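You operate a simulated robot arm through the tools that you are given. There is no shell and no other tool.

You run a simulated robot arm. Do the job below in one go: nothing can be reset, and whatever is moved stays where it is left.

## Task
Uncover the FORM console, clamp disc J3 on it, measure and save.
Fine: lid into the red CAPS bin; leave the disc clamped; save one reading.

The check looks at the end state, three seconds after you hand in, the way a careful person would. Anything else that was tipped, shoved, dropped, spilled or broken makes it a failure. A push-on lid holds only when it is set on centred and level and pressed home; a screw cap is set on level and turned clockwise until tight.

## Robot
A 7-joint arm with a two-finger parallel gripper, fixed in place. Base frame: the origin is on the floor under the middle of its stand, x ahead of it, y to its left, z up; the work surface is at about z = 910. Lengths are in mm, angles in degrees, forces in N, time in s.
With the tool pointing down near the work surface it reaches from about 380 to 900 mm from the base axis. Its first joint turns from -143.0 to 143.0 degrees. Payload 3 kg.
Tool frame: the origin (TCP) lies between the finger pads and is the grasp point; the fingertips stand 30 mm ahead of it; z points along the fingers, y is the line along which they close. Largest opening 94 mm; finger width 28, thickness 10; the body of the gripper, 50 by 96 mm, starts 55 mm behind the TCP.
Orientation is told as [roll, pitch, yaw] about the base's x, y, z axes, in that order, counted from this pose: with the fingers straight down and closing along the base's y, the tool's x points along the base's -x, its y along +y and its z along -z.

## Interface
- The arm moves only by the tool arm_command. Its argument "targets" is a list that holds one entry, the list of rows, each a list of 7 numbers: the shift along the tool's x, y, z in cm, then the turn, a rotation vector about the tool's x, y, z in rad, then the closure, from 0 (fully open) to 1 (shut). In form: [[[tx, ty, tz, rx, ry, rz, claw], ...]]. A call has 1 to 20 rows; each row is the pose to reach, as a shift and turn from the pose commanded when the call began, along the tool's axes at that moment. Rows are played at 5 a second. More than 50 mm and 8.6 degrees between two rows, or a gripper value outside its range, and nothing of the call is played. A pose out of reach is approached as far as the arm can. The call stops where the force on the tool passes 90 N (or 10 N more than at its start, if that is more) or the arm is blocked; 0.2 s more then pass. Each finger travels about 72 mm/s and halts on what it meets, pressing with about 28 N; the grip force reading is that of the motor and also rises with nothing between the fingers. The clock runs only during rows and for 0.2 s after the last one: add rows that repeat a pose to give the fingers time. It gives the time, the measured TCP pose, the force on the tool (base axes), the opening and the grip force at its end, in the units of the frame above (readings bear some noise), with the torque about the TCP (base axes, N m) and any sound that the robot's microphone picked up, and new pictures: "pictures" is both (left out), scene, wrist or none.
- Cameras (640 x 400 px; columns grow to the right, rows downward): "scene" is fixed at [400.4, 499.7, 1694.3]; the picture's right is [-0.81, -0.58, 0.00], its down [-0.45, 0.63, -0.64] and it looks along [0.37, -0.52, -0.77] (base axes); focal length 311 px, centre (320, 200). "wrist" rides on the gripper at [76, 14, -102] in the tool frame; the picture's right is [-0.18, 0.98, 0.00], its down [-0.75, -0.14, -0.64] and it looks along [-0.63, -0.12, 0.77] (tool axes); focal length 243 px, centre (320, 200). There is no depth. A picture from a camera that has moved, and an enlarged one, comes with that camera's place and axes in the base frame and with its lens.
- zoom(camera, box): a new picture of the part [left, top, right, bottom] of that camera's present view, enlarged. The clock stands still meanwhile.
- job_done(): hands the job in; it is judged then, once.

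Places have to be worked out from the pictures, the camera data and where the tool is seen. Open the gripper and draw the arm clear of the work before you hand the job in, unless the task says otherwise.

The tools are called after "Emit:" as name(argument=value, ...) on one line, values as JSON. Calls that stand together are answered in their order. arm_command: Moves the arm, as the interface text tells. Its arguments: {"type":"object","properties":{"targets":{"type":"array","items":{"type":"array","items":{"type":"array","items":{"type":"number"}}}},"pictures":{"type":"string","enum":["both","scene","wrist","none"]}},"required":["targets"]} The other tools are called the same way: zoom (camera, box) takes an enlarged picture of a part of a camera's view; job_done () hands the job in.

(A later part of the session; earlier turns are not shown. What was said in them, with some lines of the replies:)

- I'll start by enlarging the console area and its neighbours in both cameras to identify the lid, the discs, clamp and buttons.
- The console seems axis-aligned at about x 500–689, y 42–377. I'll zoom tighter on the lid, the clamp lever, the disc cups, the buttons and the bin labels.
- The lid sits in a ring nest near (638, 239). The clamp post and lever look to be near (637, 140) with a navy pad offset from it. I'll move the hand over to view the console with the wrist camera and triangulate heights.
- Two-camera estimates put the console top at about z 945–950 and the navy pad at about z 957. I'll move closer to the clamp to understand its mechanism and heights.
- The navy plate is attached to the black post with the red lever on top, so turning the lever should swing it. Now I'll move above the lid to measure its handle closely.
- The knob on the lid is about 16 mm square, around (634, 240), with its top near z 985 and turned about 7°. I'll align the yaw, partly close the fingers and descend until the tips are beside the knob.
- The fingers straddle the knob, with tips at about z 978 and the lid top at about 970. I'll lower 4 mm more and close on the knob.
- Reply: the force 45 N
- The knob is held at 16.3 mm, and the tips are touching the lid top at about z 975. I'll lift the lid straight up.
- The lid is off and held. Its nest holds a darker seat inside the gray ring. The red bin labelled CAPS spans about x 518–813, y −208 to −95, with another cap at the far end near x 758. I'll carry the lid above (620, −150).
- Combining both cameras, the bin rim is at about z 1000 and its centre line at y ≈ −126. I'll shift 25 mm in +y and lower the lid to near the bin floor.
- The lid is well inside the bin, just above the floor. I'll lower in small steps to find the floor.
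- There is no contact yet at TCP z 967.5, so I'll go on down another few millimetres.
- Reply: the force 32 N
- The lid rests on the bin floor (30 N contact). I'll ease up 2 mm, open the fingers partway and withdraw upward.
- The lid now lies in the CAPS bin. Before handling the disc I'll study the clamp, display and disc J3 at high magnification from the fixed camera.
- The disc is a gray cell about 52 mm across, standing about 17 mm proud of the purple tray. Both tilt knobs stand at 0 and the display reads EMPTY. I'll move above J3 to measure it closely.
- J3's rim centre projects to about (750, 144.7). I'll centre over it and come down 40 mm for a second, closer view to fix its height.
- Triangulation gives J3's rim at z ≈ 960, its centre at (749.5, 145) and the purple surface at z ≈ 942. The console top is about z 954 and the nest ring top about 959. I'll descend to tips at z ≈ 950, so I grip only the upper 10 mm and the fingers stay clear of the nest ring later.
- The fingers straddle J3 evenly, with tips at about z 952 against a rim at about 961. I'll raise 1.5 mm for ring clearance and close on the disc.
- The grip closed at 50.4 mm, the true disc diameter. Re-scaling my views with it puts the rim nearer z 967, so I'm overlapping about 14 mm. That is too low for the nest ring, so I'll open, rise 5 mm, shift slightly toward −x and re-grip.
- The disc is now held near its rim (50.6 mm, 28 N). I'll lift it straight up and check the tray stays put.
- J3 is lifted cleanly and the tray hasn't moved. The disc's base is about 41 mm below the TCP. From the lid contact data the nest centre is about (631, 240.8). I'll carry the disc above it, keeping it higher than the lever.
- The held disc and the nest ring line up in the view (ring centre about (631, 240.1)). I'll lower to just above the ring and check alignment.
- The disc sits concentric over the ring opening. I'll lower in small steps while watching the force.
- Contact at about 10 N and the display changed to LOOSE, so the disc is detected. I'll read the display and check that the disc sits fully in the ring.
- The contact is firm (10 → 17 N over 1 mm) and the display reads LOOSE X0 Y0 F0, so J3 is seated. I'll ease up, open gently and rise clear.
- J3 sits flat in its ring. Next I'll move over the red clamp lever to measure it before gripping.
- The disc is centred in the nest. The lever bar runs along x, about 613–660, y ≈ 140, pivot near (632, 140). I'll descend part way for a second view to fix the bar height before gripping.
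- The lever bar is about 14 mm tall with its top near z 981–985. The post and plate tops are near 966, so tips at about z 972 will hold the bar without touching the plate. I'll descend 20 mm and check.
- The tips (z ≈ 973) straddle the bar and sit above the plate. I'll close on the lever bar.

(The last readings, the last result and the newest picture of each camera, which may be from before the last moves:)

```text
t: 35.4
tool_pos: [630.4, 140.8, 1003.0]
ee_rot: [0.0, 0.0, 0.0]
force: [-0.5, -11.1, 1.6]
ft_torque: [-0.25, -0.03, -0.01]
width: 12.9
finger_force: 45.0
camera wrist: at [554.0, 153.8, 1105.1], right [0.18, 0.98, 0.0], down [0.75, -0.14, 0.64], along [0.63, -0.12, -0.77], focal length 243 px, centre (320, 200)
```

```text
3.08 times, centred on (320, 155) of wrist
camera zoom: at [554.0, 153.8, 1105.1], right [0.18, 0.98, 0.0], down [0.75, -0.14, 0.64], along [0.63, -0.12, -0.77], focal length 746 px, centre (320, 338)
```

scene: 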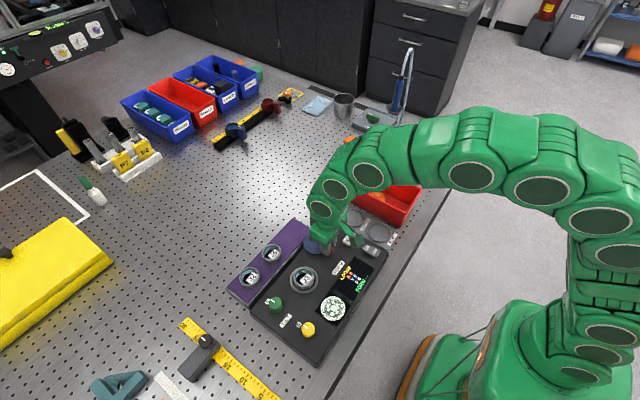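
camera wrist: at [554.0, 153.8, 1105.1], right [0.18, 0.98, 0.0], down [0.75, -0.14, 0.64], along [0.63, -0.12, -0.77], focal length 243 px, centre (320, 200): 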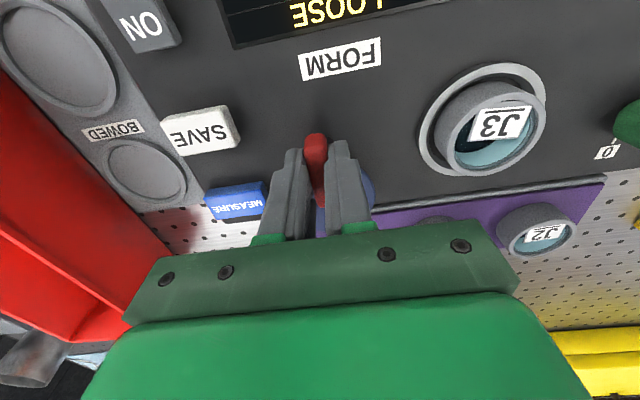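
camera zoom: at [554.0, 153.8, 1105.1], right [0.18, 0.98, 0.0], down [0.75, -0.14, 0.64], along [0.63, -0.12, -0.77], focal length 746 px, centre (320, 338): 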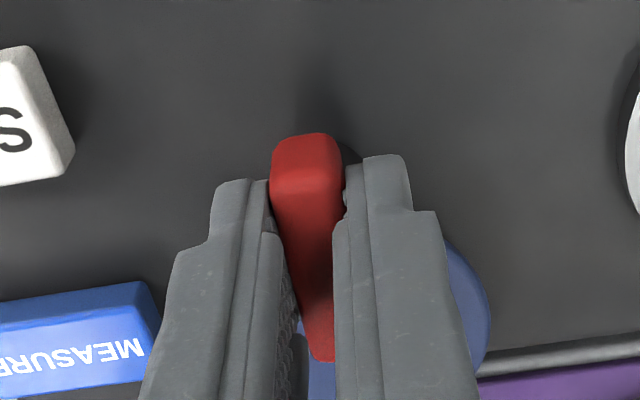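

The bar is gripped at 12.9 mm. I'll turn it counter-clockwise, which swings the plate toward the nest, by about 17° first and see how it responds.

Emit:
arm_command(targets=[[[0, -0.08, 0, 0, 0, -0.05, 1], [0, -0.08, 0, 0, 0, -0.12, 1], [0, -0.08, 0, 0, 0, -0.2, 1], [0, -0.08, 0, 0, 0, -0.3, 1], [0, -0.08, 0, 0, 0, -0.3, 1]]], pictures="both")

Emit:
zoom(camera="scene", box=[280, 215, 380, 300])

Emit:
zoom(camera="wrist", box=[240, 90, 400, 220])

```text
t: 36.6
tool_pos: [631.7, 138.5, 1003.8]
ee_rot: [-0.1, 0.0, 17.2]
force: [8.8, -36.5, -9.4]
ft_torque: [-0.71, -0.08, -0.13]
width: 12.7
finger_force: 45.2
camera wrist: at [553.4, 129.6, 1105.1], right [-0.11, 0.99, 0.0], down [0.76, 0.09, 0.64], along [0.64, 0.07, -0.77], focal length 243 px, centre (320, 200)
```

scene: 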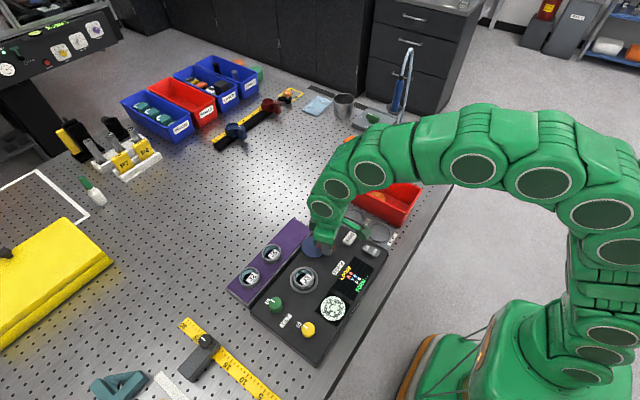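
wrist: 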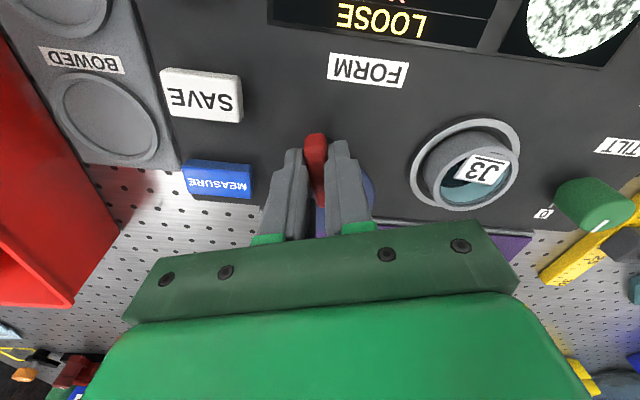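

```text
4.71 times, centred on (330, 258) of scene
camera zoom: at [400.4, 499.7, 1694.3], right [-0.81, -0.58, 0.0], down [-0.45, 0.63, -0.64], along [0.37, -0.52, -0.77], focal length 1462 px, centre (273, -71)
```

zoom: 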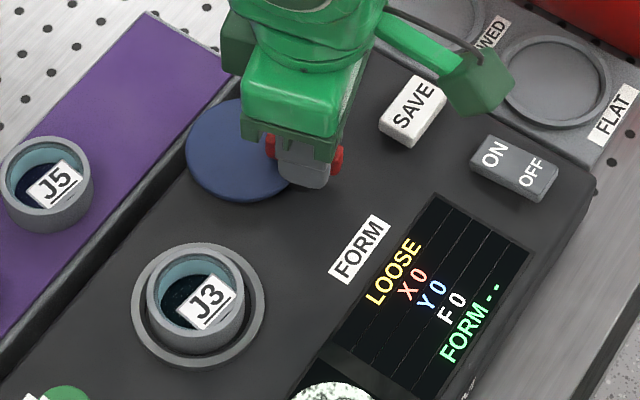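

```text
3.08 times, centred on (320, 155) of wrist
camera zoom: at [553.4, 129.6, 1105.1], right [-0.11, 0.99, 0.0], down [0.76, 0.09, 0.64], along [0.64, 0.07, -0.77], focal length 746 px, centre (320, 338)
```

zoom: 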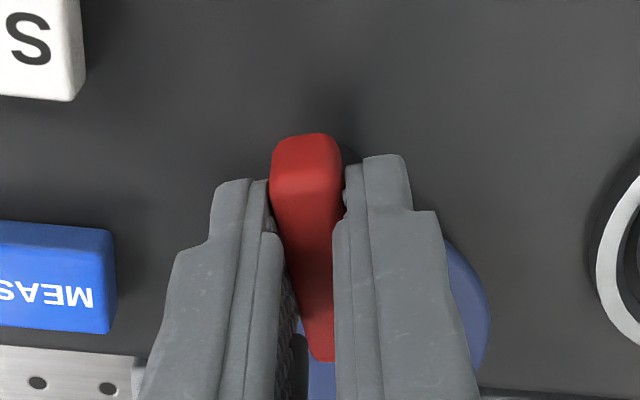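

The lever turns freely with the hand, though the −36 N side force shows the pivot is slightly off my axis. I'll shift about 1.6 mm toward −y to relieve it.

Emit:
arm_command(targets=[[[0, -0.08, 0, 0, 0, 0, 1], [0, -0.16, 0, 0, 0, 0, 1], [0, -0.16, 0, 0, 0, 0, 1]]], pictures="none")

```text
t: 37.4
tool_pos: [631.8, 139.0, 1002.7]
ee_rot: [0.0, 0.1, 17.2]
force: [-8.6, -21.9, -11.9]
ft_torque: [-0.54, 0.12, -0.05]
width: 12.8
finger_force: 44.3
```

The residual force pattern and the post's image both place the pivot near (637, 139.6), about 5 mm further in +x than my axis. I'll open slightly, recentre on the pivot and re-grip.

Emit:
arm_command(targets=[[[0, 0, 0, 0, 0, 0, 0.75], [0, 0, 0, 0, 0, 0, 0.7], [-0.53, 0, 0, 0, 0, 0, 0.7], [-0.53, 0, 0, 0, 0, 0, 0.7], [-0.53, 0, 0, 0, 0, 0, 0.9], [-0.53, 0, 0, 0, 0, 0, 1], [-0.53, 0, 0, 0, 0, 0, 1]]], pictures="both")

Emit:
zoom(camera="wrist", box=[240, 90, 400, 220])

```text
t: 39.0
tool_pos: [635.9, 141.4, 1002.9]
ee_rot: [0.0, -0.1, 17.2]
force: [1.7, 6.0, 4.0]
ft_torque: [0.15, 0.01, 0.0]
width: 12.6
finger_force: 44.7
camera wrist: at [558.8, 131.1, 1105.6], right [-0.11, 0.99, 0.0], down [0.76, 0.09, 0.64], along [0.64, 0.07, -0.77], focal length 243 px, centre (320, 200)
```

scene: 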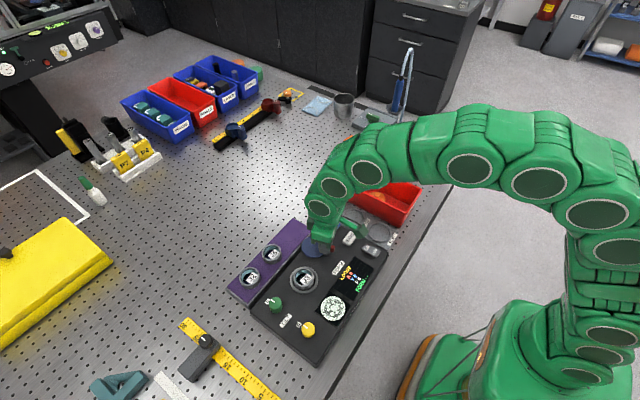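
wrist: 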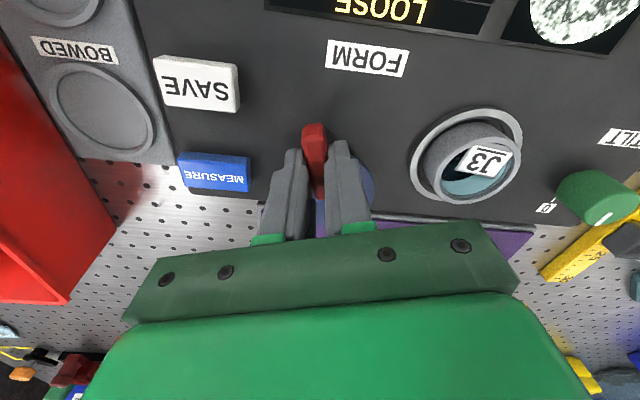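

```text
3.08 times, centred on (320, 155) of wrist
camera zoom: at [558.8, 131.1, 1105.6], right [-0.11, 0.99, 0.0], down [0.76, 0.09, 0.64], along [0.64, 0.07, -0.77], focal length 746 px, centre (320, 338)
```

zoom: 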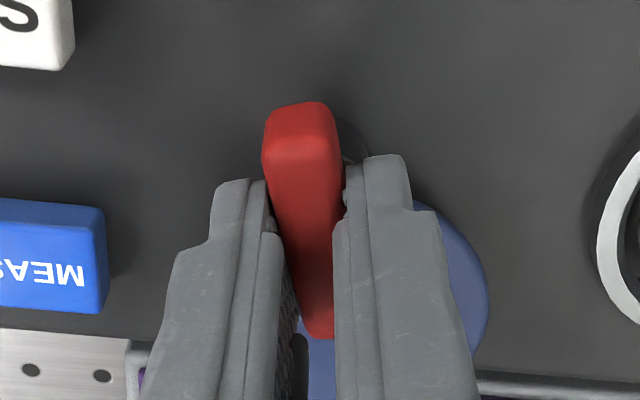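

The side force is now only about 6 N, so I'm centred on the pivot. I'll continue turning another 23°.

Emit:
arm_command(targets=[[[0, 0, 0, 0, 0, -0.08, 1], [0, 0, 0, 0, 0, -0.18, 1], [0, 0, 0, 0, 0, -0.28, 1], [0, 0, 0, 0, 0, -0.38, 1], [0, 0, 0, 0, 0, -0.4, 1]]], pictures="scene")

Emit:
zoom(camera="scene", box=[280, 215, 380, 300])

```text
t: 40.2
tool_pos: [637.4, 141.4, 1003.2]
ee_rot: [0.0, -0.2, 40.2]
force: [-8.2, 26.0, 16.4]
ft_torque: [1.31, -0.75, -0.07]
width: 12.8
finger_force: 44.8
```

scene: 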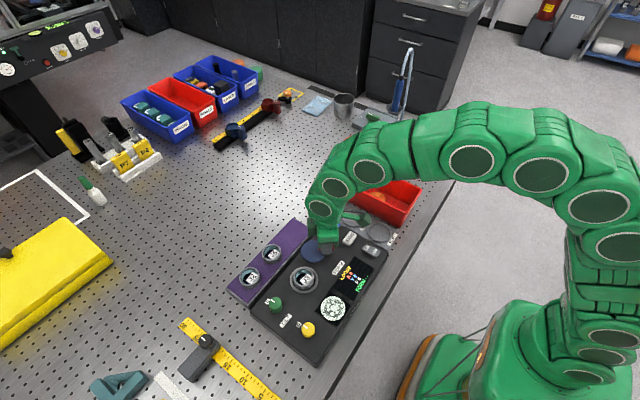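

```text
4.71 times, centred on (330, 258) of scene
camera zoom: at [400.4, 499.7, 1694.3], right [-0.81, -0.58, 0.0], down [-0.45, 0.63, -0.64], along [0.37, -0.52, -0.77], focal length 1462 px, centre (273, -71)
```

zoom: 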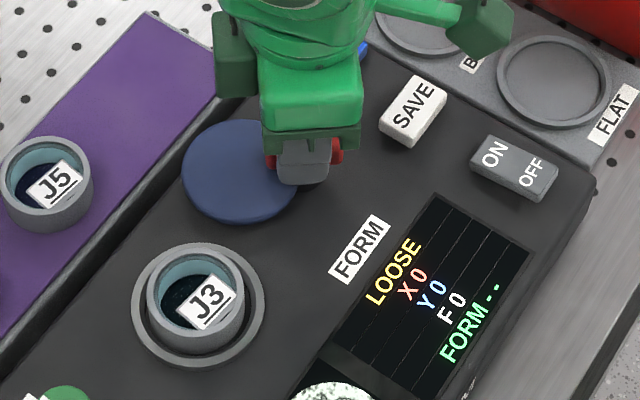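

The plate is swinging toward the nest as hoped, and the side force is 26 N from a small pivot offset. I'll re-grip with a 1.7 mm correction and keep turning.

Emit:
arm_command(targets=[[[0, 0, 0, 0, 0, 0, 0.8], [0, 0, 0, 0, 0, 0, 0.75], [0.1, 0.14, 0, 0, 0, 0, 0.75], [0.1, 0.14, 0, 0, 0, 0, 0.75], [0.1, 0.14, 0, 0, 0, 0, 1], [0.1, 0.14, 0, 0, 0, 0, 1], [0.1, 0.14, 0, 0, 0, -0.08, 1], [0.1, 0.14, 0, 0, 0, -0.18, 1], [0.1, 0.14, 0, 0, 0, -0.28, 1], [0.1, 0.14, 0, 0, 0, -0.36, 1], [0.1, 0.14, 0, 0, 0, -0.36, 1]]], pictures="both")

Emit:
zoom(camera="scene", box=[280, 215, 380, 300])

```text
t: 42.6
tool_pos: [635.1, 139.6, 1003.0]
ee_rot: [0.0, 0.0, 60.8]
force: [4.7, -7.0, -11.8]
ft_torque: [-0.18, -0.06, 0.03]
width: 12.9
finger_force: 45.5
camera wrist: at [584.7, 80.5, 1105.2], right [-0.77, 0.64, 0.0], down [0.49, 0.59, 0.64], along [0.41, 0.49, -0.77], focal length 243 px, centre (320, 200)
```

scene: 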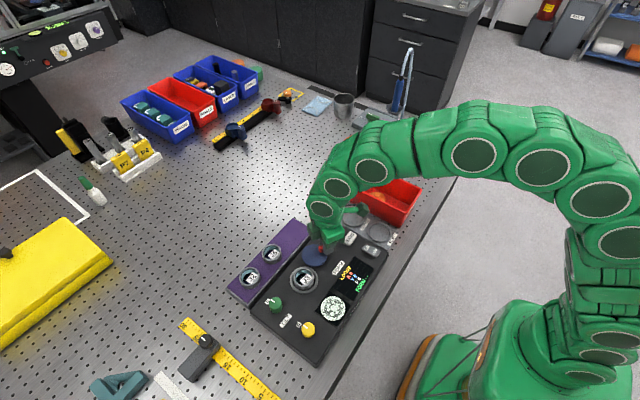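
wrist: 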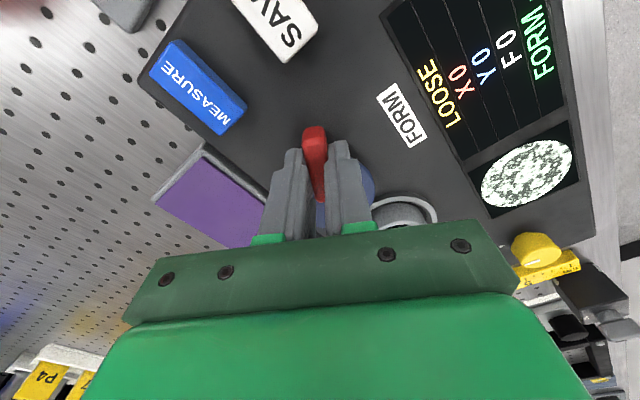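

```text
4.71 times, centred on (330, 258) of scene
camera zoom: at [400.4, 499.7, 1694.3], right [-0.81, -0.58, 0.0], down [-0.45, 0.63, -0.64], along [0.37, -0.52, -0.77], focal length 1462 px, centre (273, -71)
```

zoom: 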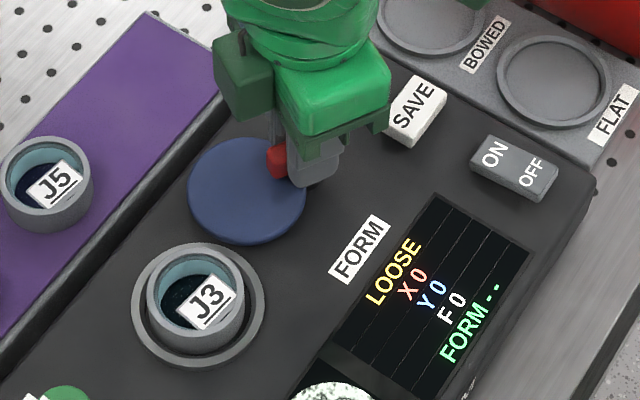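

Forces are small now and the plate edge is approaching the nest ring. I'll turn on toward 90° in 0.1 rad steps.

Emit:
arm_command(targets=[[[0, 0, 0, 0, 0, -0.1, 1], [0, 0, 0, 0, 0, -0.2, 1], [0, 0, 0, 0, 0, -0.3, 1], [0, 0, 0, 0, 0, -0.4, 1], [0, 0, 0, 0, 0, -0.48, 1], [0, 0, 0, 0, 0, -0.48, 1]]], pictures="both")

Emit:
zoom(camera="scene", box=[280, 215, 380, 300])

```text
t: 44.0
tool_pos: [635.1, 139.6, 1004.0]
ee_rot: [-0.1, 0.0, 88.4]
force: [2.1, -7.5, -16.7]
ft_torque: [-1.13, -0.08, 0.04]
width: 13.1
finger_force: 45.0
camera wrist: at [617.6, 64.4, 1105.3], right [-0.98, 0.21, 0.0], down [0.16, 0.75, 0.64], along [0.14, 0.63, -0.77], focal length 243 px, centre (320, 200)
```

scene: 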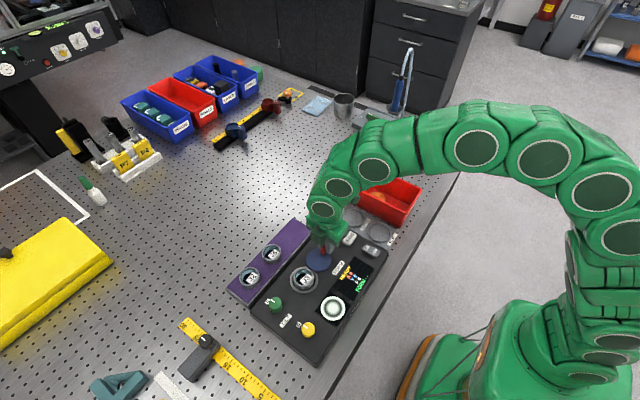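
wrist: 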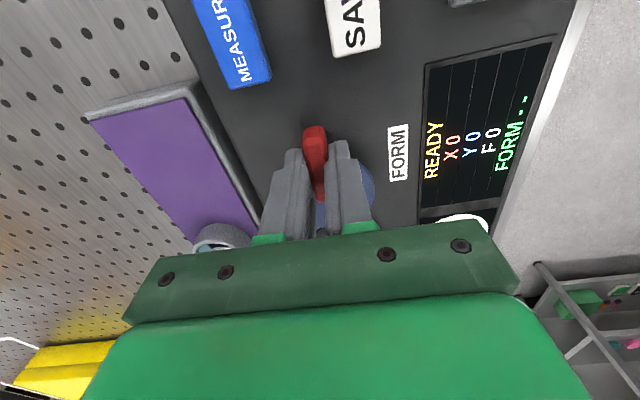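

```text
4.71 times, centred on (330, 258) of scene
camera zoom: at [400.4, 499.7, 1694.3], right [-0.81, -0.58, 0.0], down [-0.45, 0.63, -0.64], along [0.37, -0.52, -0.77], focal length 1462 px, centre (273, -71)
```

zoom: 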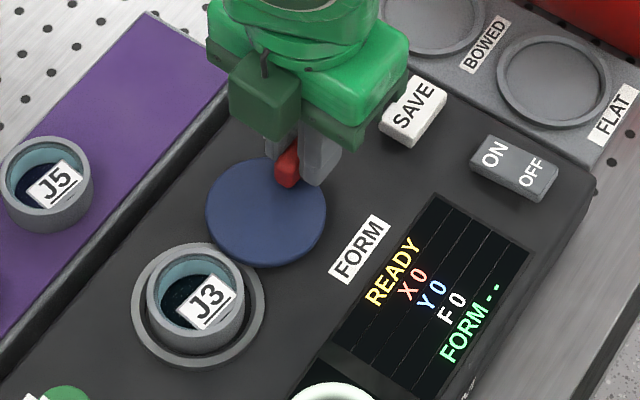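

The display reads READY, so the clamp is engaged. I'll nudge 2° more to be sure it is home, then release the lever and rise.

Emit:
arm_command(targets=[[[0, 0, 0, 0, 0, -0.035, 1], [0, 0, 0, 0, 0, -0.035, 1], [0, 0, 0, 0, 0, -0.035, 0.8], [0, 0, 0, 0, 0, -0.035, 0.65], [0, 0, 0, 0, 0, -0.035, 0.65], [0, 0, -1.5, 0, 0, -0.035, 0.65], [0, 0, -4, 0, 0, -0.035, 0.65], [0, 0, -7, 0, 0, -0.035, 0.65], [0, 0, -7, 0, 0, -0.035, 0.65]]], pictures="both")

Emit:
zoom(camera="scene", box=[275, 225, 385, 325])

Emit:
zoom(camera="wrist", box=[180, 0, 560, 240])

```text
t: 46.0
tool_pos: [635.4, 140.4, 1074.8]
ee_rot: [0.0, 0.0, 90.2]
force: [-0.1, -0.4, -0.6]
ft_torque: [0.02, -0.02, -0.01]
width: 33.0
finger_force: 0.0
camera wrist: at [620.6, 63.7, 1175.8], right [-0.98, 0.18, 0.0], down [0.14, 0.75, 0.64], along [0.12, 0.63, -0.77], focal length 243 px, centre (320, 200)
```

scene: 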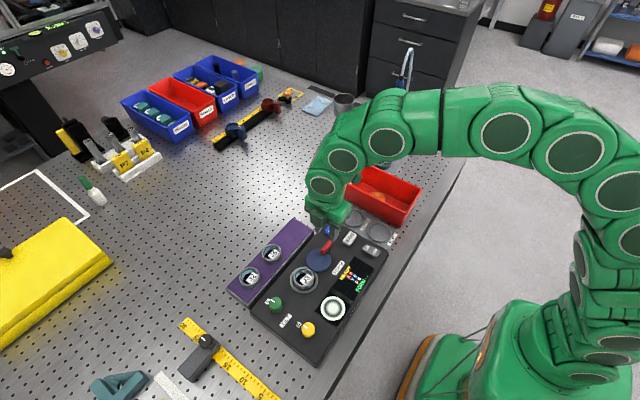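
wrist: 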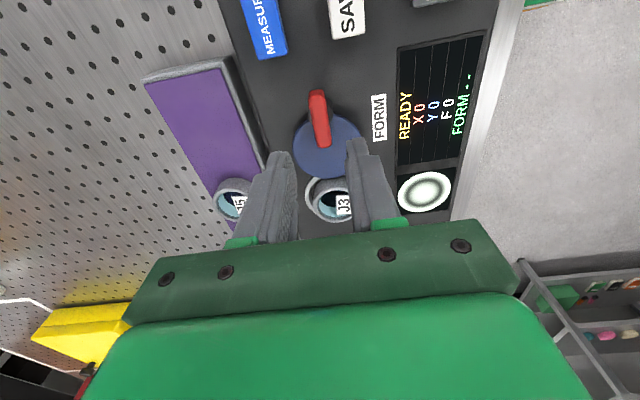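

```text
4.00 times, centred on (330, 275) of scene
camera zoom: at [400.4, 499.7, 1694.3], right [-0.81, -0.58, 0.0], down [-0.45, 0.63, -0.64], along [0.37, -0.52, -0.77], focal length 1243 px, centre (280, -100)
```

zoom: 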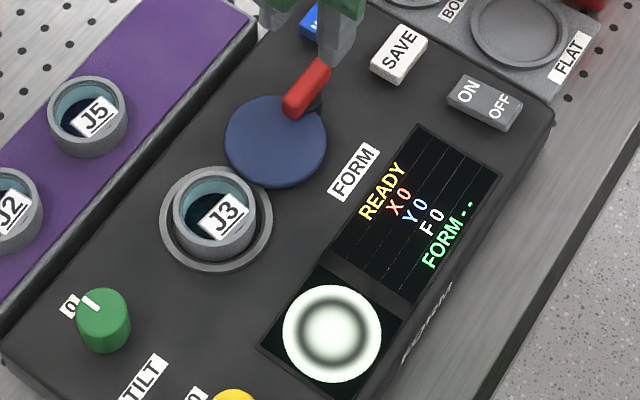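

```text
1.67 times, centred on (370, 120) of wrist
camera zoom: at [620.6, 63.7, 1175.8], right [-0.98, 0.18, 0.0], down [0.14, 0.75, 0.64], along [0.12, 0.63, -0.77], focal length 404 px, centre (237, 333)
```

zoom: 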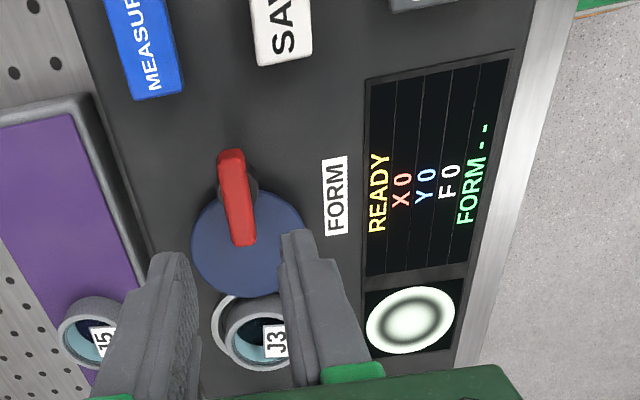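

The clamp stays put at READY with steady ring fringes on the screen. Next is the MEASURE button, roughly (658, 73). I'll move over it with the fingers closed and look.

Emit:
arm_command(targets=[[[1.5, -0.5, 0, 0, 0, 0, 0.8], [3.5, -1.2, 0, 0, 0, 0, 1], [5.5, -1.9, 0.5, 0, 0, 0, 1], [6.68, -2.27, 1.0, 0, 0, 0, 1], [6.68, -2.27, 1.4, 0, 0, 0, 1], [6.68, -2.27, 1.4, 0, 0, 0, 1]]], pictures="both")

Emit:
zoom(camera="wrist", box=[240, 30, 440, 190])

Emit:
zoom(camera="scene", box=[275, 205, 385, 305])

```text
t: 47.4
tool_pos: [658.6, 72.7, 1059.8]
ee_rot: [-0.1, 0.0, 90.2]
force: [-0.2, 0.3, -0.2]
ft_torque: [-0.02, 0.0, 0.02]
width: 0.0
finger_force: 28.4
camera wrist: at [643.7, -4.0, 1161.9], right [-0.98, 0.18, 0.0], down [0.14, 0.75, 0.64], along [0.12, 0.63, -0.77], focal length 243 px, centre (320, 200)
```

scene: 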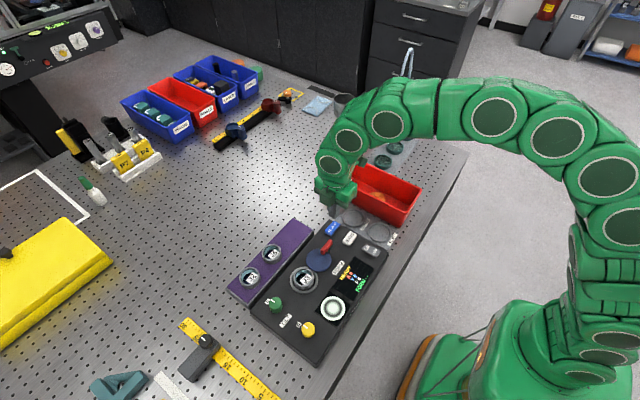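
wrist: 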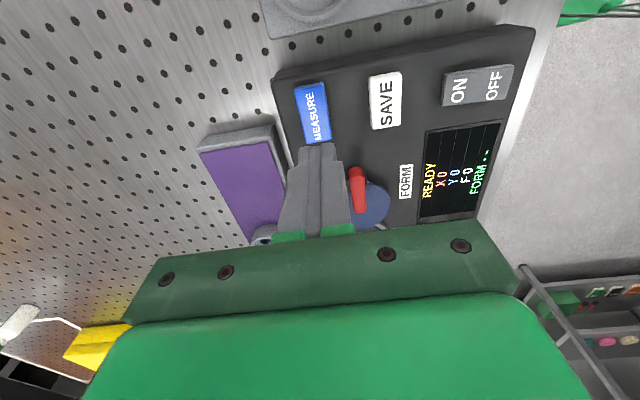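

```text
2.50 times, centred on (340, 110) of wrist
camera zoom: at [643.7, -4.0, 1161.9], right [-0.98, 0.18, 0.0], down [0.14, 0.75, 0.64], along [0.12, 0.63, -0.77], focal length 606 px, centre (270, 425)
```

zoom: 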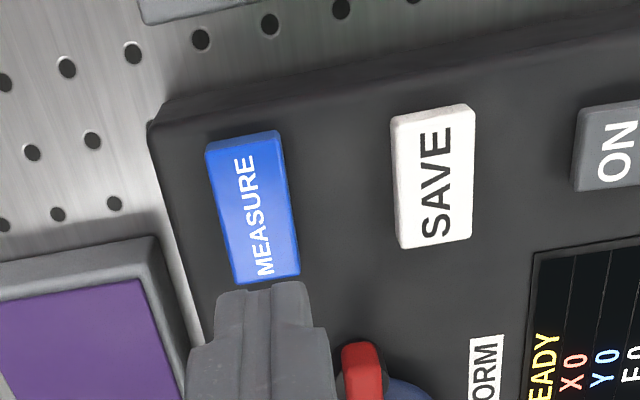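

```text
4.00 times, centred on (330, 255) of scene
camera zoom: at [400.4, 499.7, 1694.3], right [-0.81, -0.58, 0.0], down [-0.45, 0.63, -0.64], along [0.37, -0.52, -0.77], focal length 1243 px, centre (280, -20)
```

zoom: 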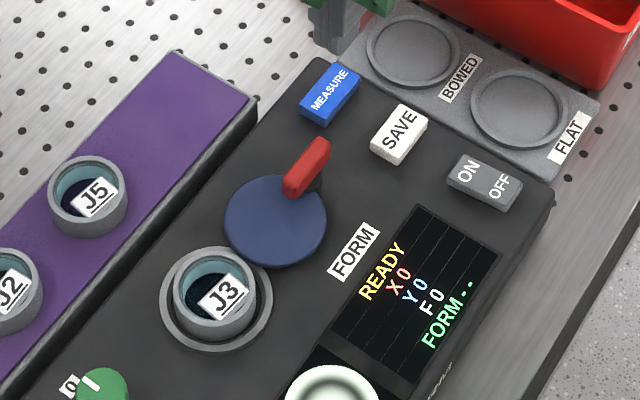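

MEASURE is centred near (662, 69), 44 mm long in y, and SAVE is near (604, 68). I'll centre over MEASURE and come down to just above it.

Emit:
arm_command(targets=[[[0.34, -0.38, 1.5, 0, 0, 0, 1], [0.34, -0.38, 3.5, 0, 0, 0, 1], [0.34, -0.38, 5.0, 0, 0, 0, 1], [0.34, -0.38, 5.6, 0, 0, 0, 1], [0.34, -0.38, 5.6, 0, 0, 0, 1]]], pictures="both")

Emit:
zoom(camera="wrist", box=[240, 60, 440, 220])

Emit:
zoom(camera="scene", box=[305, 205, 385, 275])

```text
t: 48.6
tool_pos: [662.3, 69.9, 1004.4]
ee_rot: [0.1, 0.0, 90.1]
force: [0.2, 0.1, 0.0]
ft_torque: [0.02, 0.01, 0.0]
width: 0.0
finger_force: 27.8
camera wrist: at [648.2, -6.4, 1105.5], right [-0.98, 0.18, 0.0], down [0.14, 0.75, 0.64], along [0.12, 0.63, -0.77], focal length 243 px, centre (320, 200)
```

scene: 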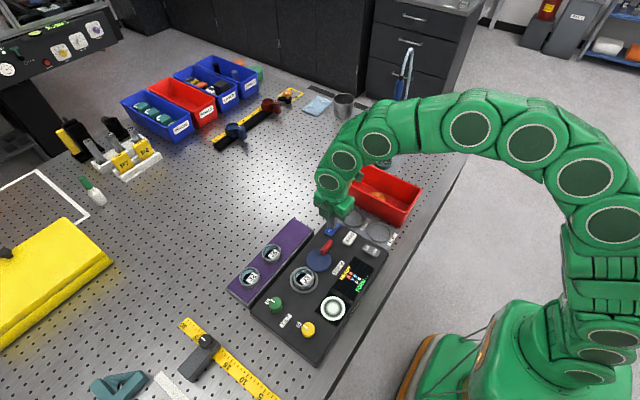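
wrist: 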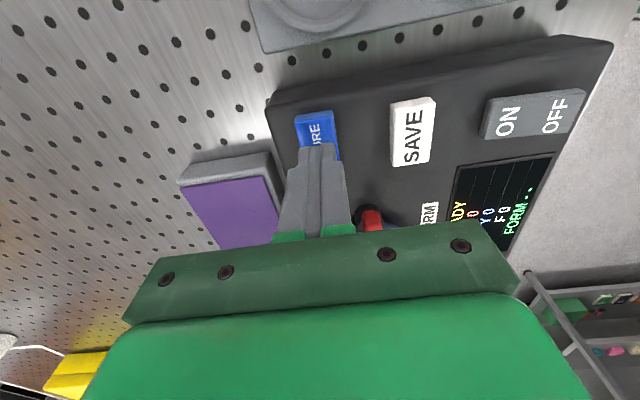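

```text
2.50 times, centred on (340, 140) of wrist
camera zoom: at [648.2, -6.4, 1105.5], right [-0.98, 0.18, 0.0], down [0.14, 0.75, 0.64], along [0.12, 0.63, -0.77], focal length 606 px, centre (270, 350)
```

zoom: 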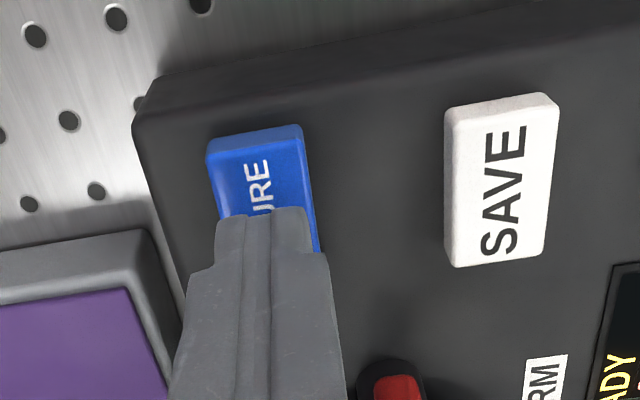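

```text
5.71 times, centred on (345, 240) of scene
camera zoom: at [400.4, 499.7, 1694.3], right [-0.81, -0.58, 0.0], down [-0.45, 0.63, -0.64], along [0.37, -0.52, -0.77], focal length 1776 px, centre (177, -29)
```

zoom: 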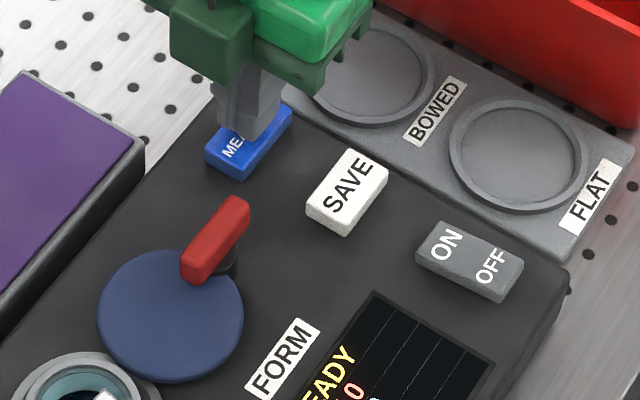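

The fingertips are centred above MEASURE. I'll descend gently in small steps until it responds.

Emit:
arm_command(targets=[[[0, 0, 0.2, 0, 0, 0, 1], [0, 0, 0.4, 0, 0, 0, 1], [0, 0, 0.6, 0, 0, 0, 1], [0, 0, 0.7, 0, 0, 0, 1]]], pictures="none")

```text
t: 49.6
tool_pos: [663.0, 69.9, 997.1]
ee_rot: [0.0, -0.1, 90.1]
force: [-0.1, 0.7, 0.8]
ft_torque: [-0.01, 0.02, -0.01]
width: 0.0
finger_force: 28.0
```

There is no contact yet at tip z ≈ 967, so I'll continue down in 1 mm steps.

Emit:
arm_command(targets=[[[0, 0, 0.1, 0, 0, 0, 1], [0, 0, 0.2, 0, 0, 0, 1], [0, 0, 0.3, 0, 0, 0, 1]]], pictures="scene")

Emit:
zoom(camera="scene", box=[305, 205, 385, 305])

```text
t: 50.4
tool_pos: [662.5, 69.4, 993.6]
ee_rot: [0.0, -0.1, 90.2]
force: [-1.0, 0.8, 2.2]
ft_torque: [0.02, 0.0, 0.02]
width: 0.0
finger_force: 28.2
heard: click
```

scene: 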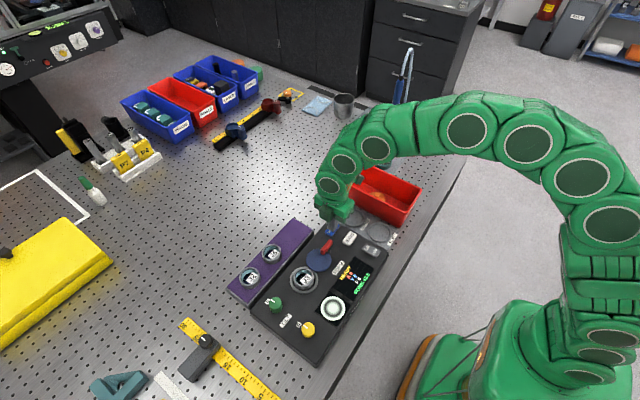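

```text
4.00 times, centred on (345, 255) of scene
camera zoom: at [400.4, 499.7, 1694.3], right [-0.81, -0.58, 0.0], down [-0.45, 0.63, -0.64], along [0.37, -0.52, -0.77], focal length 1243 px, centre (220, -20)
```

zoom: 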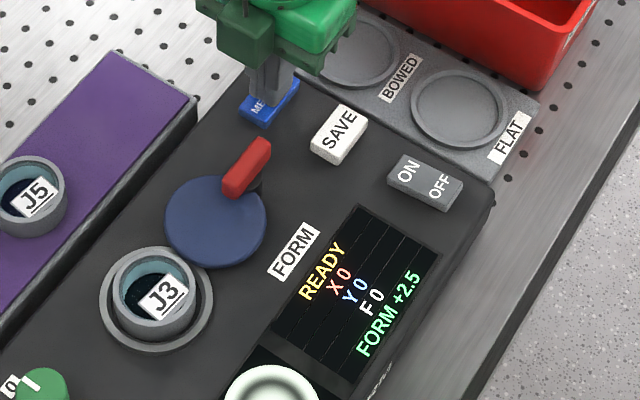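

A click was heard and the display shows FORM +2.5. I'll lift off MEASURE and move across to above SAVE.

Emit:
arm_command(targets=[[[0, 0, -0.5, 0, 0, 0, 1], [0, 0, -1.5, 0, 0, 0, 1], [0, 0, -2.5, 0, 0, 0, 1], [0.05, 2.9, -2.5, 0, 0, 0, 1], [0.1, 5.8, -2.5, 0, 0, 0, 1], [0.1, 5.8, -2.5, 0, 0, 0, 1]]], pictures="both")

Emit:
zoom(camera="wrist", box=[240, 60, 440, 220])

Emit:
zoom(camera="scene", box=[285, 215, 385, 325])

```text
t: 51.8
tool_pos: [604.8, 69.4, 1019.7]
ee_rot: [0.1, -0.1, 90.3]
force: [0.1, 0.3, -0.5]
ft_torque: [0.0, -0.03, 0.0]
width: 0.0
finger_force: 28.2
camera wrist: at [589.7, -7.8, 1120.7], right [-0.98, 0.18, 0.0], down [0.14, 0.75, 0.64], along [0.12, 0.63, -0.77], focal length 243 px, centre (320, 200)
```

scene: 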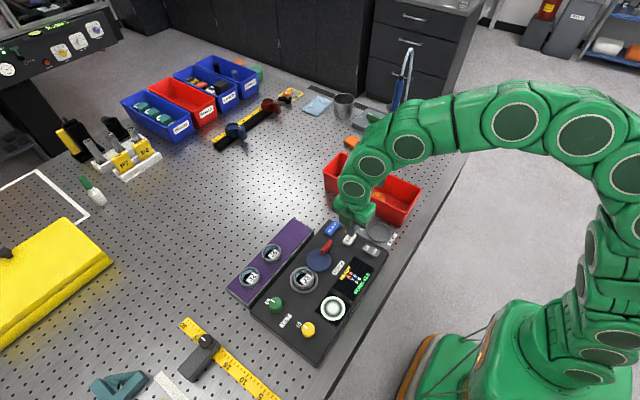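
wrist: 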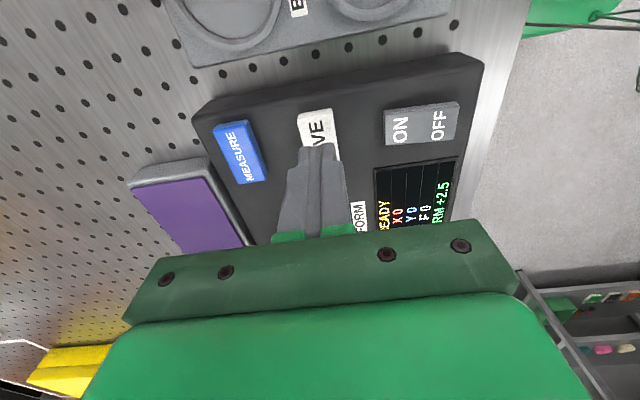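

```text
2.50 times, centred on (340, 140) of wrist
camera zoom: at [589.7, -7.8, 1120.7], right [-0.98, 0.18, 0.0], down [0.14, 0.75, 0.64], along [0.12, 0.63, -0.77], focal length 606 px, centre (270, 350)
```

zoom: 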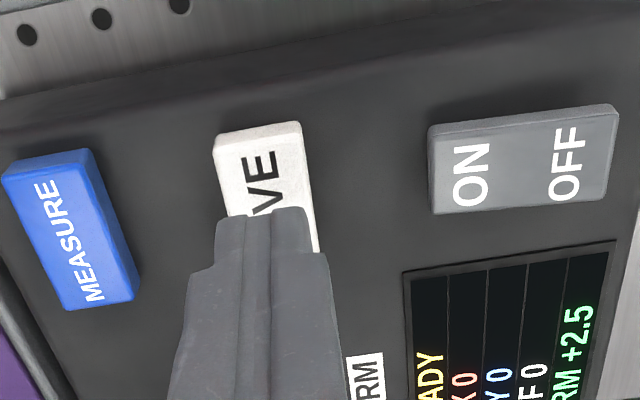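

```text
3.64 times, centred on (335, 270) of scene
camera zoom: at [400.4, 499.7, 1694.3], right [-0.81, -0.58, 0.0], down [-0.45, 0.63, -0.64], along [0.37, -0.52, -0.77], focal length 1130 px, centre (266, -54)
```

zoom: 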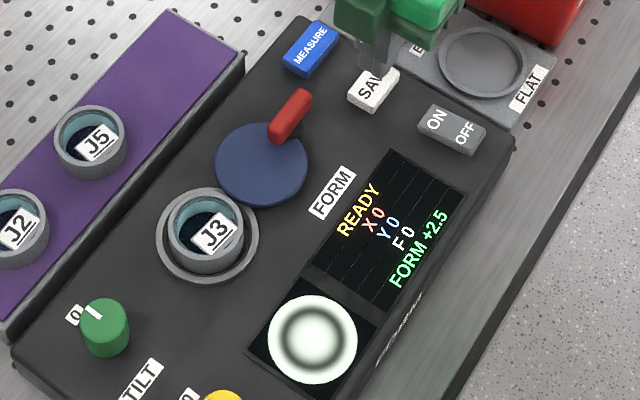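

The tips are over SAVE and the reading FORM +2.5 is still displayed. I'll press down the same depth that worked for MEASURE.

Emit:
arm_command(targets=[[[0, 0, 0.8, 0, 0, 0, 1], [0, 0, 1.6, 0, 0, 0, 1], [0, 0, 2.1, 0, 0, 0, 1], [0, 0, 2.3, 0, 0, 0, 1], [0, 0, 2.4, 0, 0, 0, 1], [0, 0, 2.5, 0, 0, 0, 1]]], pictures="scene")

Emit:
zoom(camera="scene", box=[285, 215, 385, 325])

```text
t: 53.2
tool_pos: [604.8, 69.6, 992.8]
ee_rot: [0.0, 0.0, 90.2]
force: [0.3, 0.7, 2.6]
ft_torque: [0.03, 0.0, 0.03]
width: 0.0
finger_force: 27.9
heard: click
```

scene: 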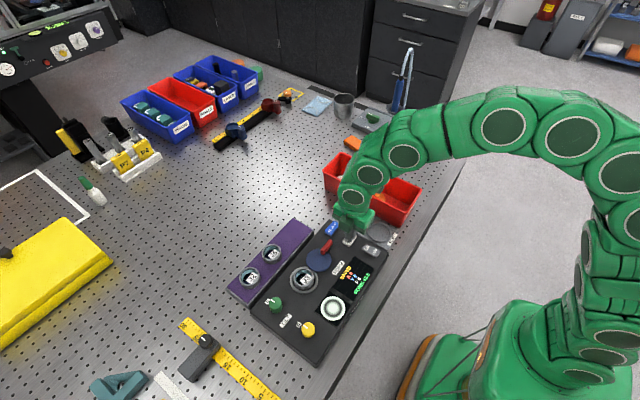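

```text
3.64 times, centred on (335, 270) of scene
camera zoom: at [400.4, 499.7, 1694.3], right [-0.81, -0.58, 0.0], down [-0.45, 0.63, -0.64], along [0.37, -0.52, -0.77], focal length 1130 px, centre (266, -54)
```

zoom: 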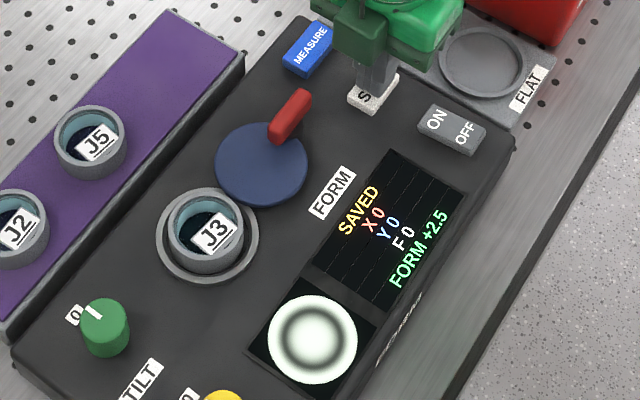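

The display reads SAVED with FORM +2.5. I'll lift straight off, open the gripper once high, and draw the arm back clear of the work.

Emit:
arm_command(targets=[[[0, 0, -1, 0, 0, 0, 1], [0, 0, -3, 0, 0, 0, 1], [0, 0, -6.5, 0, 0, 0, 1], [0, 0, -10.5, 0, 0, 0, 1], [0, 0, -14.5, 0, 0, 0, 0.7], [0.5, 1.5, -18, 0, 0, 0, 0.4], [1.5, 4, -20, 0, 0, 0, 0.1], [2.5, 7, -22, 0, 0, 0, 0], [3.5, 10, -24, 0, 0, 0, 0], [4, 12, -25, 0, 0, 0, 0], [4, 12, -25, 0, 0, 0, 0]]], pictures="both")

Emit:
zoom(camera="scene", box=[230, 200, 430, 340])

Emit:
zoom(camera="scene", box=[300, 130, 440, 250])

```text
t: 55.6
tool_pos: [484.7, 28.3, 1243.6]
ee_rot: [0.0, 0.0, 90.2]
force: [0.0, 0.3, -0.9]
ft_torque: [0.02, 0.02, 0.03]
width: 93.9
finger_force: 0.1
camera wrist: at [469.9, -47.6, 1345.1], right [-0.98, 0.18, 0.0], down [0.14, 0.75, 0.64], along [0.12, 0.63, -0.77], focal length 243 px, centre (320, 200)
```

scene: 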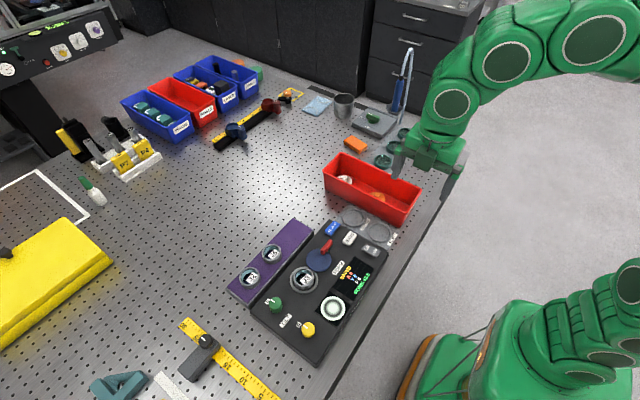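
wrist: 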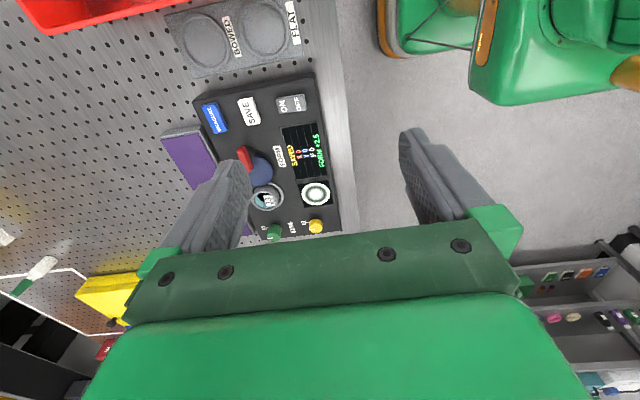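

```text
2.86 times, centred on (330, 270) of scene
camera zoom: at [400.4, 499.7, 1694.3], right [-0.81, -0.58, 0.0], down [-0.45, 0.63, -0.64], along [0.37, -0.52, -0.77], focal length 888 px, centre (291, 0)
```

zoom: 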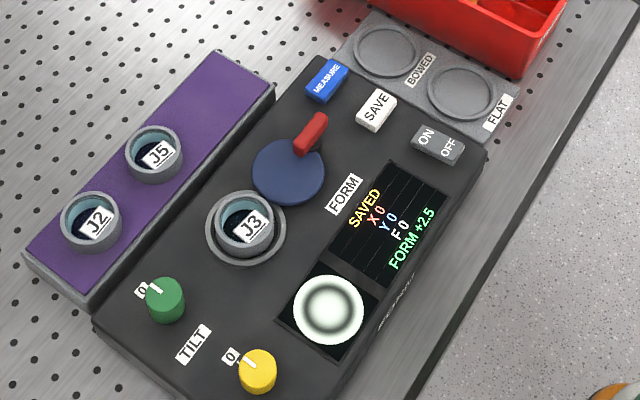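

```text
3.33 times, centred on (370, 190) of scene
camera zoom: at [400.4, 499.7, 1694.3], right [-0.81, -0.58, 0.0], down [-0.45, 0.63, -0.64], along [0.37, -0.52, -0.77], focal length 1036 px, centre (153, 233)
```

zoom: 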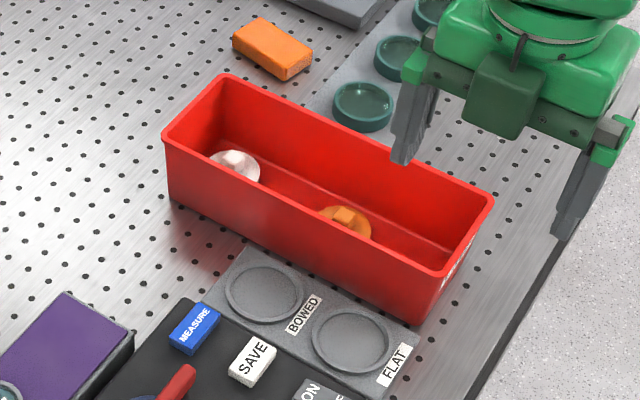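

The lid lies in the red CAPS bin, J3 is clamped on the FORM console, and the display shows SAVED with FORM +2.5. The gripper is open and clear of the work, and nothing else has moved, so I'm handing in the job.

Emit:
job_done()

```text
The job is handed in.
```

The job is done and handed in. I haven't seen the check's result.

- **Lid:** the orange lid is off the FORM console and lying in the red CAPS bin, next to the cap that was already there.
- **Disc:** J3 is seated in the console's ring with the clamp lever turned over. The display went from EMPTY to LOOSE and then to READY as I placed and clamped it.
- **Reading:** I pressed MEASURE once and SAVE once. The display showed SAVED with FORM +2.5, both tilt knobs still at 0.
- **Arm:** the gripper is open and drawn back clear of the work. Nothing else looked out of place in the last pictures.
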